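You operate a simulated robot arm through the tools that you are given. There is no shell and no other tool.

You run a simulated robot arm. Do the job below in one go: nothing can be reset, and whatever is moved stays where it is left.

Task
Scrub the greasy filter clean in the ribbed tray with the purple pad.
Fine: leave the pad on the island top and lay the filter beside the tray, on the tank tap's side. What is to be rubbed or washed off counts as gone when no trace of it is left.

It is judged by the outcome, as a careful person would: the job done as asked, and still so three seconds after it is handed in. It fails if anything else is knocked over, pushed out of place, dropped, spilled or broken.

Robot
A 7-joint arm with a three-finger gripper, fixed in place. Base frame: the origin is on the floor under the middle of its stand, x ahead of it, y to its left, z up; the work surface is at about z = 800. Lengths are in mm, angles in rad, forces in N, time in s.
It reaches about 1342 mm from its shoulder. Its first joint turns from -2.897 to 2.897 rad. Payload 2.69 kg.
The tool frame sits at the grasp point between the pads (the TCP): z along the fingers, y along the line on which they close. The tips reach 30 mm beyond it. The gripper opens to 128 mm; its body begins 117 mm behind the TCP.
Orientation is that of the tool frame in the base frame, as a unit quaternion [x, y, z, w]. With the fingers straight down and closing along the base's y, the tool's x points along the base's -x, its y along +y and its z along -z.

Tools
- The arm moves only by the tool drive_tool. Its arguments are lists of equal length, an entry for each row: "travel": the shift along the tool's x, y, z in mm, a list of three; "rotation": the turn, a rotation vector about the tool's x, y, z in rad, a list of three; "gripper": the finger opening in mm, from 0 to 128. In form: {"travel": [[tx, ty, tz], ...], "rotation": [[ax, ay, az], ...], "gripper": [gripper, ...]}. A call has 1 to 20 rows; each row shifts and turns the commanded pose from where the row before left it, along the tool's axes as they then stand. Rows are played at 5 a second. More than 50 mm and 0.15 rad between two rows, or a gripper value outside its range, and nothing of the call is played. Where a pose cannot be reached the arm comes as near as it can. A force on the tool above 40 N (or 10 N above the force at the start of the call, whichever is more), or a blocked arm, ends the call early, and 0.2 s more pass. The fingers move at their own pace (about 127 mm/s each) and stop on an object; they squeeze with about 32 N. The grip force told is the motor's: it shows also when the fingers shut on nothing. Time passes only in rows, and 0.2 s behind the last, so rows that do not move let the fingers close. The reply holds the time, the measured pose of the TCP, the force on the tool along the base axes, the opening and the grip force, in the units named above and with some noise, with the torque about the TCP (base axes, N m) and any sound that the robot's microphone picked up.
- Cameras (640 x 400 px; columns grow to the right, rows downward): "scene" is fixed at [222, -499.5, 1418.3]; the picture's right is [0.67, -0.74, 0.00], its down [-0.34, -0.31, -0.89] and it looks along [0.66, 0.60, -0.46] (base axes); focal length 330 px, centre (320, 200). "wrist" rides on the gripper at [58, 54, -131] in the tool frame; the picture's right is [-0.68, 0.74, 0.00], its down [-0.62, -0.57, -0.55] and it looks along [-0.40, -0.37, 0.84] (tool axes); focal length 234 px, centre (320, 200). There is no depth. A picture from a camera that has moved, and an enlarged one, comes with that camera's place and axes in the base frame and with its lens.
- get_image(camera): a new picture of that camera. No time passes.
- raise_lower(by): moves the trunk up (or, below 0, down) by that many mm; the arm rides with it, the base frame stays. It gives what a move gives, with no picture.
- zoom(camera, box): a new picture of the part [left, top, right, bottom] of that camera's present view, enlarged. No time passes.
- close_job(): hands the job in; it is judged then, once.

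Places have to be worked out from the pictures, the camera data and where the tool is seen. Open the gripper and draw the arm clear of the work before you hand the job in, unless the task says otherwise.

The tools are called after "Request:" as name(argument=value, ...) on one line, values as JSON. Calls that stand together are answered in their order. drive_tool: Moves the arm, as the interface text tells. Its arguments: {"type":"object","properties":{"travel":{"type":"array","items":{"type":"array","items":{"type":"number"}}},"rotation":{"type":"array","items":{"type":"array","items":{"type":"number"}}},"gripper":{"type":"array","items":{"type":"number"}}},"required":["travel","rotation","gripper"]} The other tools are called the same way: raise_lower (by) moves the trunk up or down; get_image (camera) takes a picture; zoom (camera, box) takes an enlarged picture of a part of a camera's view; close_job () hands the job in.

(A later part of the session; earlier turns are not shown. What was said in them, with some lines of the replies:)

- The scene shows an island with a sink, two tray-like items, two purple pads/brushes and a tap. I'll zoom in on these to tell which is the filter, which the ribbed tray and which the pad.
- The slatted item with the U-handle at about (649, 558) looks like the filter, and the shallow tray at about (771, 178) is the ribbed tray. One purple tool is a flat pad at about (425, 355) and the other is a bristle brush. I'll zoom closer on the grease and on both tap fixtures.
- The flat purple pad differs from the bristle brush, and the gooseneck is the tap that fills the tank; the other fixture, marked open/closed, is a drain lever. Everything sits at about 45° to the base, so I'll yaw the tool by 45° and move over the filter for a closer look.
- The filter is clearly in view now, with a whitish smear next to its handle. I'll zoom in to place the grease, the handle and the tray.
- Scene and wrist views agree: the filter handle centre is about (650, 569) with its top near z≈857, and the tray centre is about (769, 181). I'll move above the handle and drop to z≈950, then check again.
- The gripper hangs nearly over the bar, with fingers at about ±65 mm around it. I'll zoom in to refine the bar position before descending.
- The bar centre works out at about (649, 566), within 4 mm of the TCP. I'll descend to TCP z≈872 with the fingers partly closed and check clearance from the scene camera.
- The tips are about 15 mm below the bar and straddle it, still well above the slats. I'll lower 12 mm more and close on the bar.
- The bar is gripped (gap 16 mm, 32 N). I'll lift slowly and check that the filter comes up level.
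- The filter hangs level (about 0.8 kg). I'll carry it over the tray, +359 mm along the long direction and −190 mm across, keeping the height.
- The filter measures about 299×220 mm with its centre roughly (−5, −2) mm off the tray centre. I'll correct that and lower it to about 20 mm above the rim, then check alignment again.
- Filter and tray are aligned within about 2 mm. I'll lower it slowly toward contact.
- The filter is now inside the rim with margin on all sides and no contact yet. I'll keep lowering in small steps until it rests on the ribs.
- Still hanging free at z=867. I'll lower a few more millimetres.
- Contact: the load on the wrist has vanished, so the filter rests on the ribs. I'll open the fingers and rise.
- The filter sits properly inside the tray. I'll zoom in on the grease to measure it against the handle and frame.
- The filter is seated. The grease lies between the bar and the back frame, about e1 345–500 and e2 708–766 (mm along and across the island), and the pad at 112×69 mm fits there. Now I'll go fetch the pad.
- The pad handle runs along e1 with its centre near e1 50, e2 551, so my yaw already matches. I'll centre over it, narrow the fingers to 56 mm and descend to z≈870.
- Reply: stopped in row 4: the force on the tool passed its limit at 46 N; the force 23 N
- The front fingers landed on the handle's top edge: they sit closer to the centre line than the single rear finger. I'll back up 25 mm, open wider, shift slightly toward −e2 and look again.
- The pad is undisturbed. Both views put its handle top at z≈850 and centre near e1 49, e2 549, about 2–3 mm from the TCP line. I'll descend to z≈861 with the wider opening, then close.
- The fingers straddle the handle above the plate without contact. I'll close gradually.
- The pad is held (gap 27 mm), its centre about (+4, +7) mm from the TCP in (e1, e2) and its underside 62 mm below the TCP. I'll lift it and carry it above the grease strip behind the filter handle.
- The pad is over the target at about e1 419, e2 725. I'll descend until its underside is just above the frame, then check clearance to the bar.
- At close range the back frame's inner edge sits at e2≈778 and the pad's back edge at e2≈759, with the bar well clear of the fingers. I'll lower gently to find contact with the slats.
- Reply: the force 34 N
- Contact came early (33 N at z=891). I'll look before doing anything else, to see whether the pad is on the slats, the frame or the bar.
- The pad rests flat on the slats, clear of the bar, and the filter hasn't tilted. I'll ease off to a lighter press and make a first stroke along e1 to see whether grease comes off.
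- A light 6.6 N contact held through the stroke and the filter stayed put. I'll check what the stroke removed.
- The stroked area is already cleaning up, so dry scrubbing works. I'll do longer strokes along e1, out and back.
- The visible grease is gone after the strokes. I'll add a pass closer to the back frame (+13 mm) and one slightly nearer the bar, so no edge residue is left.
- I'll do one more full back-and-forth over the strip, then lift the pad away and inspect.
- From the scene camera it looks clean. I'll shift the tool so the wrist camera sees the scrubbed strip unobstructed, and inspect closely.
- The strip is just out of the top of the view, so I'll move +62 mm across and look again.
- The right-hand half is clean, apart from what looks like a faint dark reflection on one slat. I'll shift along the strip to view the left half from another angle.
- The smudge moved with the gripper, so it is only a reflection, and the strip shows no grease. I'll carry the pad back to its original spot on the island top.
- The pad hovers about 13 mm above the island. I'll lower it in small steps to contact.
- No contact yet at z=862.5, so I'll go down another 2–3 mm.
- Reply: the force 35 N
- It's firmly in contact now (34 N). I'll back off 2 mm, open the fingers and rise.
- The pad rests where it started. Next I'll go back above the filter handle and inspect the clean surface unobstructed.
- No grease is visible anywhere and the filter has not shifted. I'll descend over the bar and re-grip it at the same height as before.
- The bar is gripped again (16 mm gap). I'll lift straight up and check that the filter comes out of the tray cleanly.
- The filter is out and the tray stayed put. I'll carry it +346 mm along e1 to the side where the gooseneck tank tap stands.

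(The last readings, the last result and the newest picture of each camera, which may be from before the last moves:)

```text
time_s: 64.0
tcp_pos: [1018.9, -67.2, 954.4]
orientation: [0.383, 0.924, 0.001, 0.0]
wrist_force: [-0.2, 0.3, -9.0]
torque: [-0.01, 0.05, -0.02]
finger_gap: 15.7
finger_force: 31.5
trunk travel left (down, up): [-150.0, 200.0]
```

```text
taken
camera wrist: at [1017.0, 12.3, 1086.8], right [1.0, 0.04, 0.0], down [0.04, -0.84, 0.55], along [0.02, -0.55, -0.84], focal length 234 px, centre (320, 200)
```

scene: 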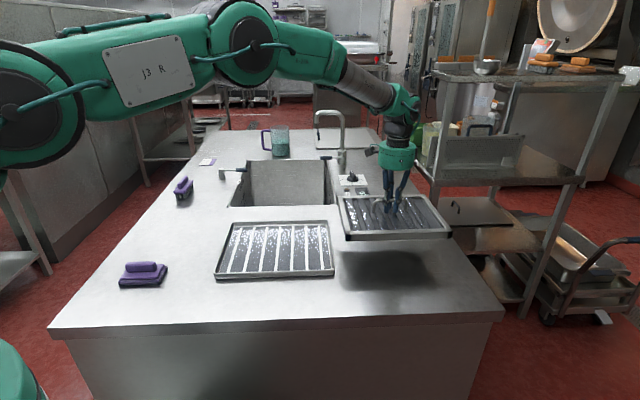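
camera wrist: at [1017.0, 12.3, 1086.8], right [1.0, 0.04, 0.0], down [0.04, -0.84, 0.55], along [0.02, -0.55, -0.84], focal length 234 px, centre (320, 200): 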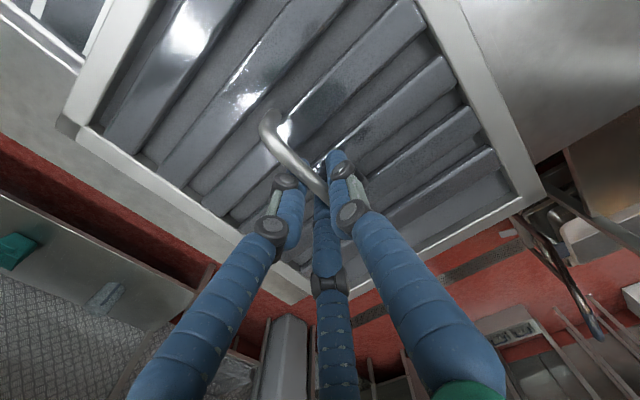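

There's about 29 mm of gap to the tray and about 84 mm to the island's right edge, with nothing underneath. I'll lower toward the surface.

Request:
drive_tool(travel=[[0, 0, 20], [0, 0, 30], [0, 0, 20], [0, 0, 10], [0, 0, 5], [0, 0, 0]], rotation=[[0, 0, 0], [0, 0, 0], [0, 0, 0], [0, 0, 0], [0, 0, 0], [0, 0, 0]], gripper=[0, 0, 0, 0, 0, 0])

Request:
zoom(camera="scene", box=[270, 170, 494, 310])

```text
time_s: 65.3
tcp_pos: [1021.1, -65.2, 869.2]
orientation: [0.383, 0.924, 0.001, 0.0]
wrist_force: [-0.1, 0.6, -8.7]
torque: [-0.02, 0.01, -0.02]
finger_gap: 15.7
finger_force: 31.9
trunk travel left (down, up): [-150.0, 200.0]
```

```text
2.86 times, centred on (382, 240) of scene
camera zoom: at [222.0, -499.5, 1418.3], right [0.67, -0.74, 0.0], down [-0.34, -0.31, -0.89], along [0.66, 0.6, -0.46], focal length 943 px, centre (143, 86)
```

zoom: 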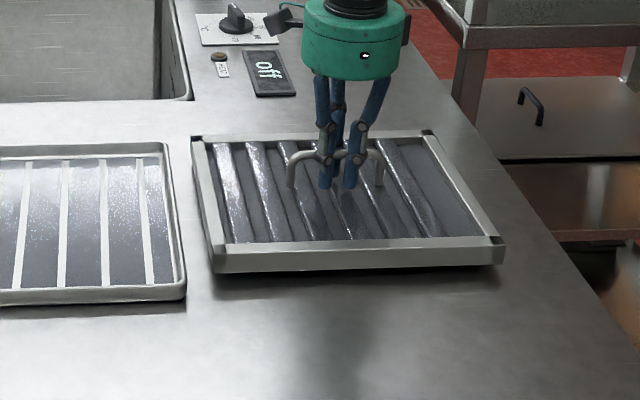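

The filter is just above the surface with a clear gap to the tray. I'll go down in 2 mm steps to contact.

Request:
drive_tool(travel=[[0, 0, 2], [0, 0, 2], [0, 0, 1.5], [0, 0, 0]], rotation=[[0, 0, 0], [0, 0, 0], [0, 0, 0], [0, 0, 0]], gripper=[0, 0, 0, 0])

```text
time_s: 66.3
tcp_pos: [1021.5, -66.5, 863.5]
orientation: [0.382, 0.924, 0.001, 0.0]
wrist_force: [1.0, -0.3, -7.1]
torque: [-0.03, 0.04, 0.01]
finger_gap: 16.0
finger_force: 32.1
trunk travel left (down, up): [-150.0, 200.0]
```

Still free at 863.5, so I'll take a couple more millimetres.

Request:
drive_tool(travel=[[0, 0, 1.5], [0, 0, 1], [0, 0, 0]], rotation=[[0, 0, 0], [0, 0, 0], [0, 0, 0]], gripper=[0, 0, 0])

```text
time_s: 67.2
tcp_pos: [1020.2, -66.8, 860.8]
orientation: [0.383, 0.924, 0.001, 0.0]
wrist_force: [-0.2, 1.7, -8.6]
torque: [-0.01, 0.04, 0.0]
finger_gap: 16.0
finger_force: 32.1
trunk travel left (down, up): [-150.0, 200.0]
```

Request:
drive_tool(travel=[[0, 0, 1], [0, 0, 1], [0, 0, 0]], rotation=[[0, 0, 0], [0, 0, 0], [0, 0, 0]], gripper=[0, 0, 0])

```text
time_s: 68.0
tcp_pos: [1019.7, -66.0, 860.2]
orientation: [0.382, 0.924, 0.001, 0.001]
wrist_force: [-0.4, 0.7, -8.0]
torque: [-0.03, -0.02, 0.01]
finger_gap: 16.0
finger_force: 31.6
trunk travel left (down, up): [-150.0, 200.0]
```

Still carrying the full weight at 860.2; this grip is about 1 mm different from the first. I'll take another small step down.

Request:
drive_tool(travel=[[0, 0, 1], [0, 0, 1], [0, 0, 0]], rotation=[[0, 0, 0], [0, 0, 0], [0, 0, 0]], gripper=[0, 0, 0])

```text
time_s: 68.8
tcp_pos: [1020.2, -67.3, 859.2]
orientation: [0.383, 0.924, 0.0, 0.001]
wrist_force: [-3.2, -0.3, 4.5]
torque: [0.3, 0.29, -0.02]
finger_gap: 15.9
finger_force: 31.9
trunk travel left (down, up): [-150.0, 200.0]
```

The filter now rests on the island top (the wrist load changed from −8 to +4.5 N). I'll open the fingers and rise straight up.

Request:
drive_tool(travel=[[0, 0, 0], [0, 0, 0], [0, 0, 0], [0, 0, 0], [0, 0, -20], [0, 0, -40], [0, 0, -45], [0, 0, -45], [0, 0, -40], [0, 0, 0]], rotation=[[0, 0, 0], [0, 0, 0], [0, 0, 0], [0, 0, 0], [0, 0, 0], [0, 0, 0], [0, 0, 0], [0, 0, 0], [0, 0, 0], [0, 0, 0]], gripper=[30, 60, 90, 90, 90, 90, 90, 90, 90, 90])

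Request:
get_image(camera="scene")

Request:
get_image(camera="wrist")

Request:
zoom(camera="wrist", box=[150, 0, 450, 220])

Request:
zoom(camera="scene", box=[270, 190, 478, 320])

```text
time_s: 71.0
tcp_pos: [1020.3, -66.7, 1047.4]
orientation: [0.383, 0.924, 0.001, 0.0]
wrist_force: [0.1, -0.3, 0.3]
torque: [0.0, -0.07, -0.03]
finger_gap: 90.0
finger_force: 0.0
trunk travel left (down, up): [-150.0, 200.0]
```

```text
taken
```

scene: 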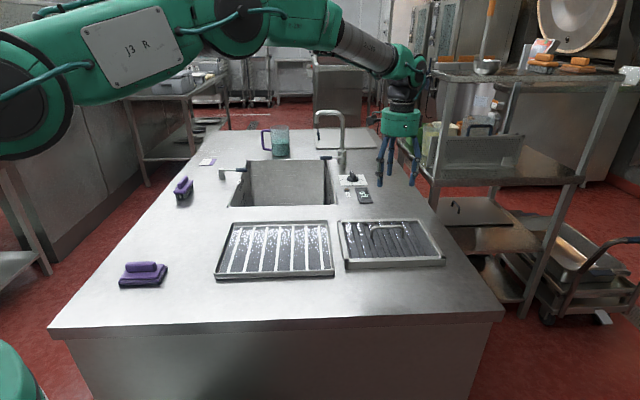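

```text
taken
camera wrist: at [1016.9, 12.4, 1180.3], right [1.0, 0.04, 0.0], down [0.04, -0.84, 0.55], along [0.02, -0.55, -0.84], focal length 234 px, centre (320, 200)
```

wrist: 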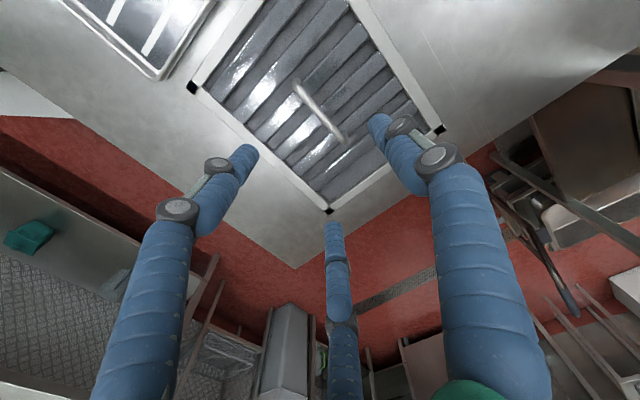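

```text
1.82 times, centred on (300, 110) of wrist
camera zoom: at [1016.9, 12.4, 1180.3], right [1.0, 0.04, 0.0], down [0.04, -0.84, 0.55], along [0.02, -0.55, -0.84], focal length 426 px, centre (356, 364)
```

zoom: 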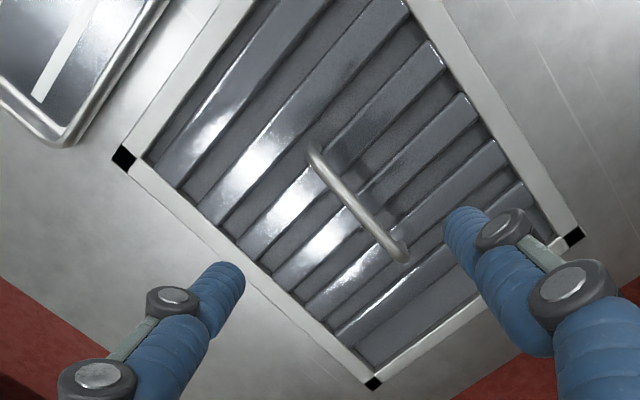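

```text
3.08 times, centred on (374, 255) of scene
camera zoom: at [222.0, -499.5, 1418.3], right [0.67, -0.74, 0.0], down [-0.34, -0.31, -0.89], along [0.66, 0.6, -0.46], focal length 1015 px, centre (154, 31)
```

zoom: 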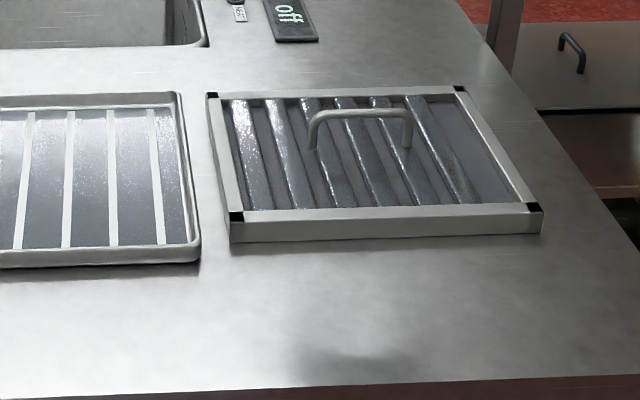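

The filter lies flat beside the tray on the tank tap's side. I'll take one more magnified look at the scrubbed strip for residue.

Request:
zoom(camera="wrist", box=[290, 0, 450, 110])

Request:
zoom(camera="scene", box=[335, 212, 431, 272])

Request:
zoom(camera="scene", box=[205, 210, 345, 290])

```text
3.64 times, centred on (370, 55) of wrist
camera zoom: at [1016.9, 12.4, 1180.3], right [1.0, 0.04, 0.0], down [0.04, -0.84, 0.55], along [0.02, -0.55, -0.84], focal length 852 px, centre (138, 727)
```

zoom: 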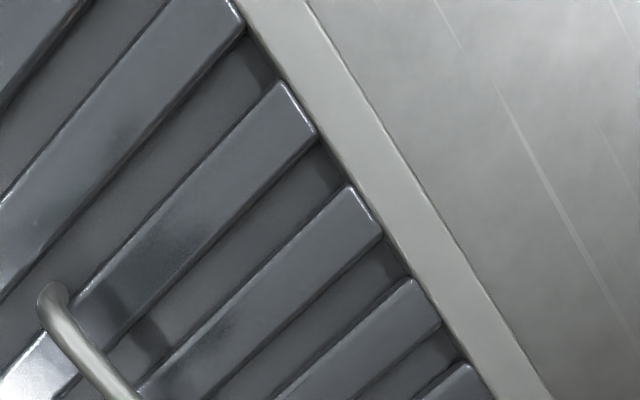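

```text
6.67 times, centred on (383, 242) of scene
camera zoom: at [222.0, -499.5, 1418.3], right [0.67, -0.74, 0.0], down [-0.34, -0.31, -0.89], along [0.66, 0.6, -0.46], focal length 2200 px, centre (-100, -80)
```

zoom: 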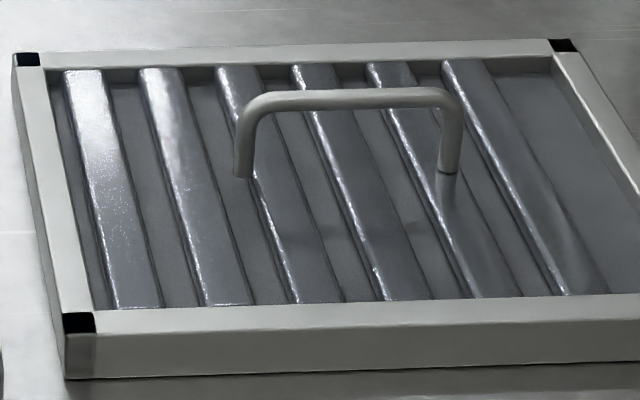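

```text
4.57 times, centred on (275, 250) of scene
camera zoom: at [222.0, -499.5, 1418.3], right [0.67, -0.74, 0.0], down [-0.34, -0.31, -0.89], along [0.66, 0.6, -0.46], focal length 1509 px, centre (526, -29)
```

zoom: 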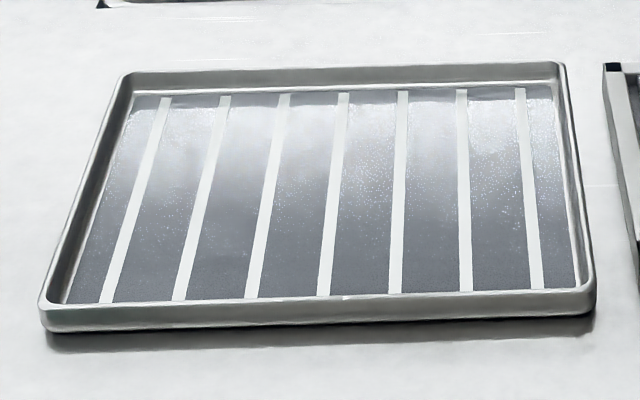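

No trace of grease remains, and the tray, pad and everything else are in place. I'll open the gripper fully and pull the arm up and back, clear of the work.

Request:
drive_tool(travel=[[0, 0, -40], [0, 0, -40], [30, 0, 0], [42, 0, 0], [42, 0, 0], [42, 0, 0], [42, 0, 0], [42, 0, 0], [42, 0, 0], [42, 0, 0], [42, 0, 0], [42, 0, 0], [42, 0, 0], [42, 0, 0], [42, 0, 0], [42, 0, 0], [30, 0, 0], [0, 0, 0]], rotation=[[0, 0, 0], [0, 0, 0], [0, 0, 0], [0, 0, 0], [0, 0, 0], [0, 0, 0], [0, 0, 0], [0, 0, 0], [0, 0, 0], [0, 0, 0], [0, 0, 0], [0, 0, 0], [0, 0, 0], [0, 0, 0], [0, 0, 0], [0, 0, 0], [0, 0, 0], [0, 0, 0]], gripper=[110, 128, 128, 128, 128, 128, 128, 128, 128, 128, 128, 128, 128, 128, 128, 128, 128, 128])

Request:
get_image(camera="scene")

Request:
get_image(camera="wrist")

```text
time_s: 74.8
tcp_pos: [588.5, 361.8, 1127.0]
orientation: [0.383, 0.924, 0.001, 0.001]
wrist_force: [-0.1, 1.2, 0.8]
torque: [-0.01, -0.03, 0.0]
finger_gap: 127.9
finger_force: 0.0
trunk travel left (down, up): [-150.0, 200.0]
```

```text
taken
```

scene: 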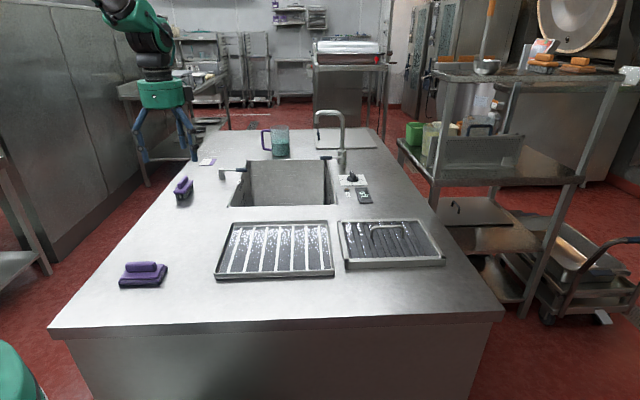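

```text
taken
camera wrist: at [585.7, 441.4, 1259.9], right [1.0, 0.04, 0.0], down [0.04, -0.84, 0.55], along [0.02, -0.55, -0.84], focal length 234 px, centre (320, 200)
```

wrist: 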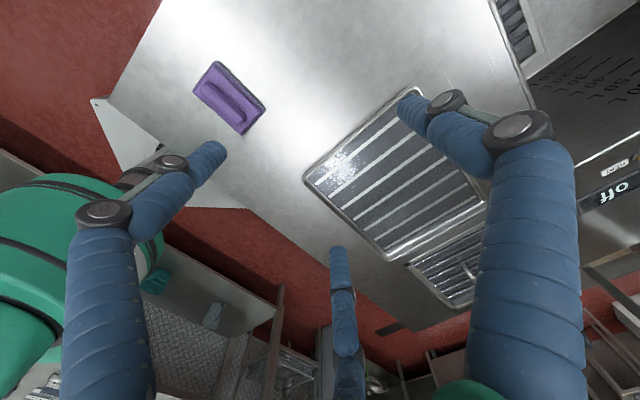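

Everything looks in place. There is one slatted-looking patch at the top right of the wrist view near the sink, so I'll zoom in on it before handing in.

Request:
zoom(camera="wrist", box=[440, 0, 640, 125])

Request:
zoom(camera="scene", box=[200, 140, 360, 230])

```text
3.20 times, centred on (540, 62) of wrist
camera zoom: at [585.7, 441.4, 1259.9], right [1.0, 0.04, 0.0], down [0.04, -0.84, 0.55], along [0.02, -0.55, -0.84], focal length 749 px, centre (-384, 640)
```

zoom: 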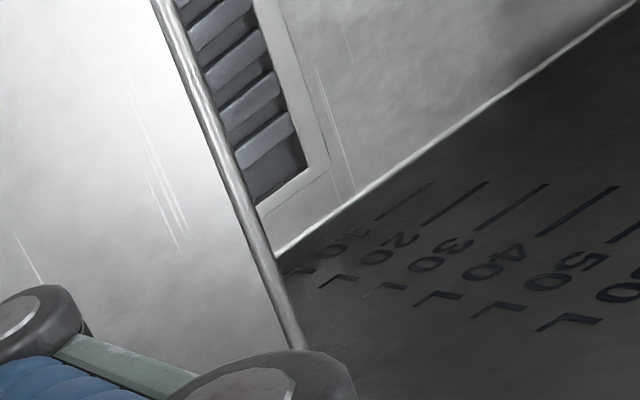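

```text
4.00 times, centred on (280, 185) of scene
camera zoom: at [222.0, -499.5, 1418.3], right [0.67, -0.74, 0.0], down [-0.34, -0.31, -0.89], along [0.66, 0.6, -0.46], focal length 1320 px, centre (480, 260)
```

zoom: 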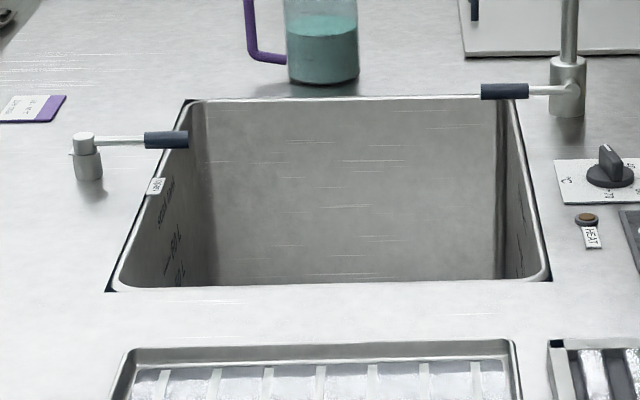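

There is a second filter lying at the bottom of the tank. I'll take a look into the tank from above, touching nothing, to confirm it isn't the greasy one.

Request:
drive_tool(travel=[[-15, 20, 0], [-25, 36, 0], [-25, 36, 0], [-25, 36, 0], [-25, 36, 0], [-25, 36, 0], [-25, 36, 0], [-15, 22, 0], [0, 0, 0]], rotation=[[0, 0, 0], [0, 0, 0], [0, 0, 0], [0, 0, 0], [0, 0, 0], [0, 0, 0], [0, 0, 0], [0, 0, 0], [0, 0, 0]], gripper=[128, 128, 128, 128, 128, 128, 128, 128, 128])

Request:
get_image(camera="wrist")

```text
time_s: 76.8
tcp_pos: [903.0, 416.2, 1129.7]
orientation: [0.383, 0.924, 0.0, 0.001]
wrist_force: [0.2, -0.7, -0.5]
torque: [-0.01, 0.03, 0.01]
finger_gap: 128.0
finger_force: 0.1
trunk travel left (down, up): [-150.0, 200.0]
```

```text
taken
camera wrist: at [899.2, 495.6, 1260.6], right [1.0, 0.04, 0.0], down [0.04, -0.84, 0.55], along [0.02, -0.55, -0.84], focal length 234 px, centre (320, 200)
```

wrist: 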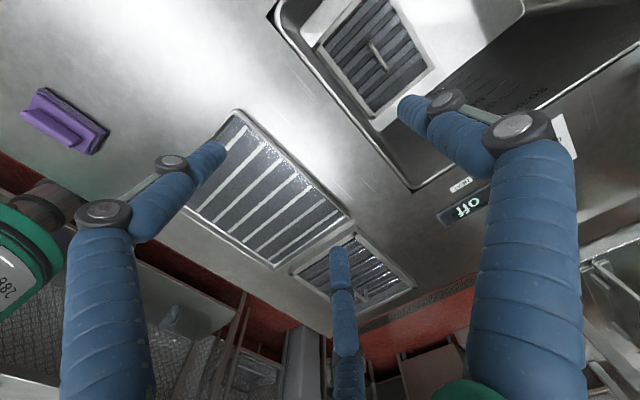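

Request:
zoom(camera="wrist", box=[290, 0, 450, 130])

Request:
zoom(camera="wrist", box=[280, 220, 430, 320])

```text
3.08 times, centred on (370, 65) of wrist
camera zoom: at [899.2, 495.6, 1260.6], right [1.0, 0.04, 0.0], down [0.04, -0.84, 0.55], along [0.02, -0.55, -0.84], focal length 720 px, centre (166, 615)
```

zoom: 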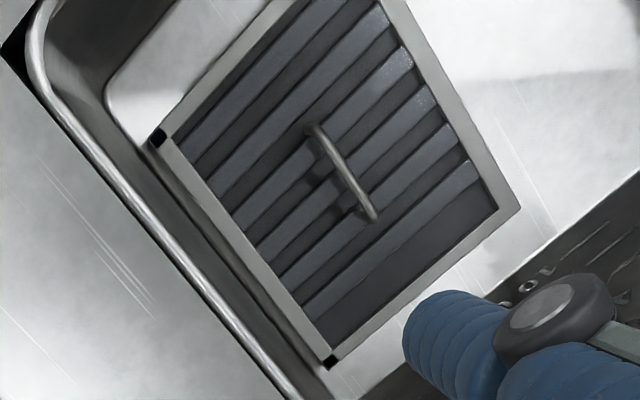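

```text
4.00 times, centred on (355, 270) of wrist
camera zoom: at [899.2, 495.6, 1260.6], right [1.0, 0.04, 0.0], down [0.04, -0.84, 0.55], along [0.02, -0.55, -0.84], focal length 937 px, centre (180, -80)
```

zoom: 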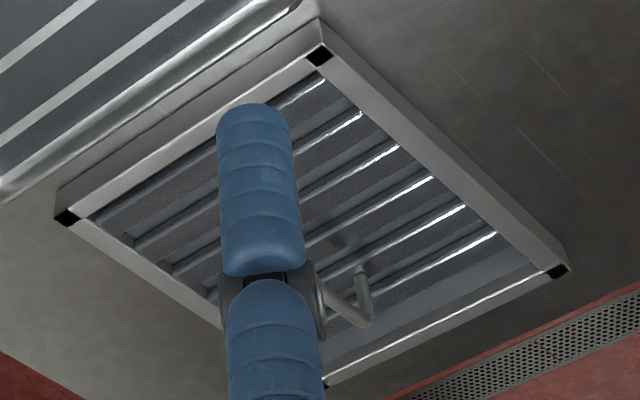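

The tank filter is visibly clean, so the one I scrubbed was the greasy one, and it stays clean from this angle too. I'll pull the arm back to near its start, clear of everything.

Request:
drive_tool(travel=[[20, -20, 0], [35, -30, 0], [35, -30, 0], [35, -30, 0], [35, -30, 0], [35, -30, 0], [35, -30, 0], [35, -30, 0], [35, -30, 0], [25, -20, 0], [0, 0, 0], [0, 0, 0]], rotation=[[0, 0, 0], [0, 0, 0], [0, 0, 0], [0, 0, 0], [0, 0, 0], [0, 0, 0], [0, 0, 0], [0, 0, 0], [0, 0, 0], [0, 0, 0], [0, 0, 0], [0, 0, 0]], gripper=[128, 128, 128, 128, 128, 128, 128, 128, 128, 128, 128, 128])

Request:
get_image(camera="scene")

```text
time_s: 79.3
tcp_pos: [469.8, 447.5, 1124.5]
orientation: [0.383, 0.924, 0.0, 0.0]
wrist_force: [-0.3, 0.3, 0.0]
torque: [-0.01, 0.03, -0.01]
finger_gap: 128.2
finger_force: 0.0
trunk travel left (down, up): [-150.0, 200.0]
```

```text
taken
```

scene: 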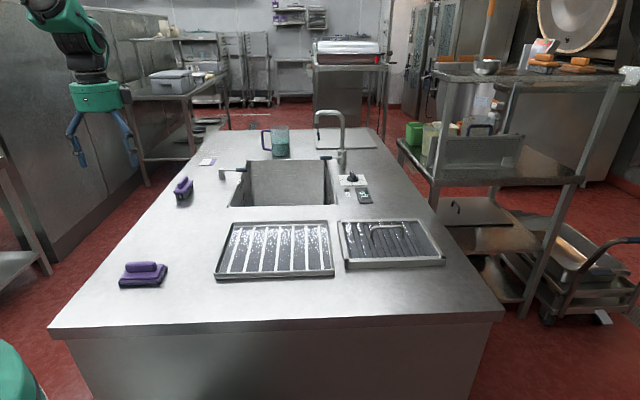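

The filter is clean and lies beside the tray on the tank tap's side, the pad is on the island top, and nothing else has moved. The arm is clear with the gripper open, so I'm handing the job in.

Request:
close_job()

```text
The job is handed in.
```

I scrubbed the greasy filter clean in the ribbed tray with the purple pad, and the job is handed in. No grease showed in any close-up from either camera.

- **Filter:** it lies flat on the island beside the tray, about 29 mm from it by my estimate. I took the gooseneck as the tank tap, because the other fixture is a lever marked open/closed.
- **Pad:** it is back on the island top, about where it started. On my first try at gripping it the fingers pressed on its handle and tripped the force limit (46 N). The pad looked undisturbed afterwards.
- **Second filter:** there is another filter at the bottom of the tank. I saw no grease on it and did not touch it.

Nothing else was knocked or moved that I could see. The gripper is open and the arm is clear of the work.
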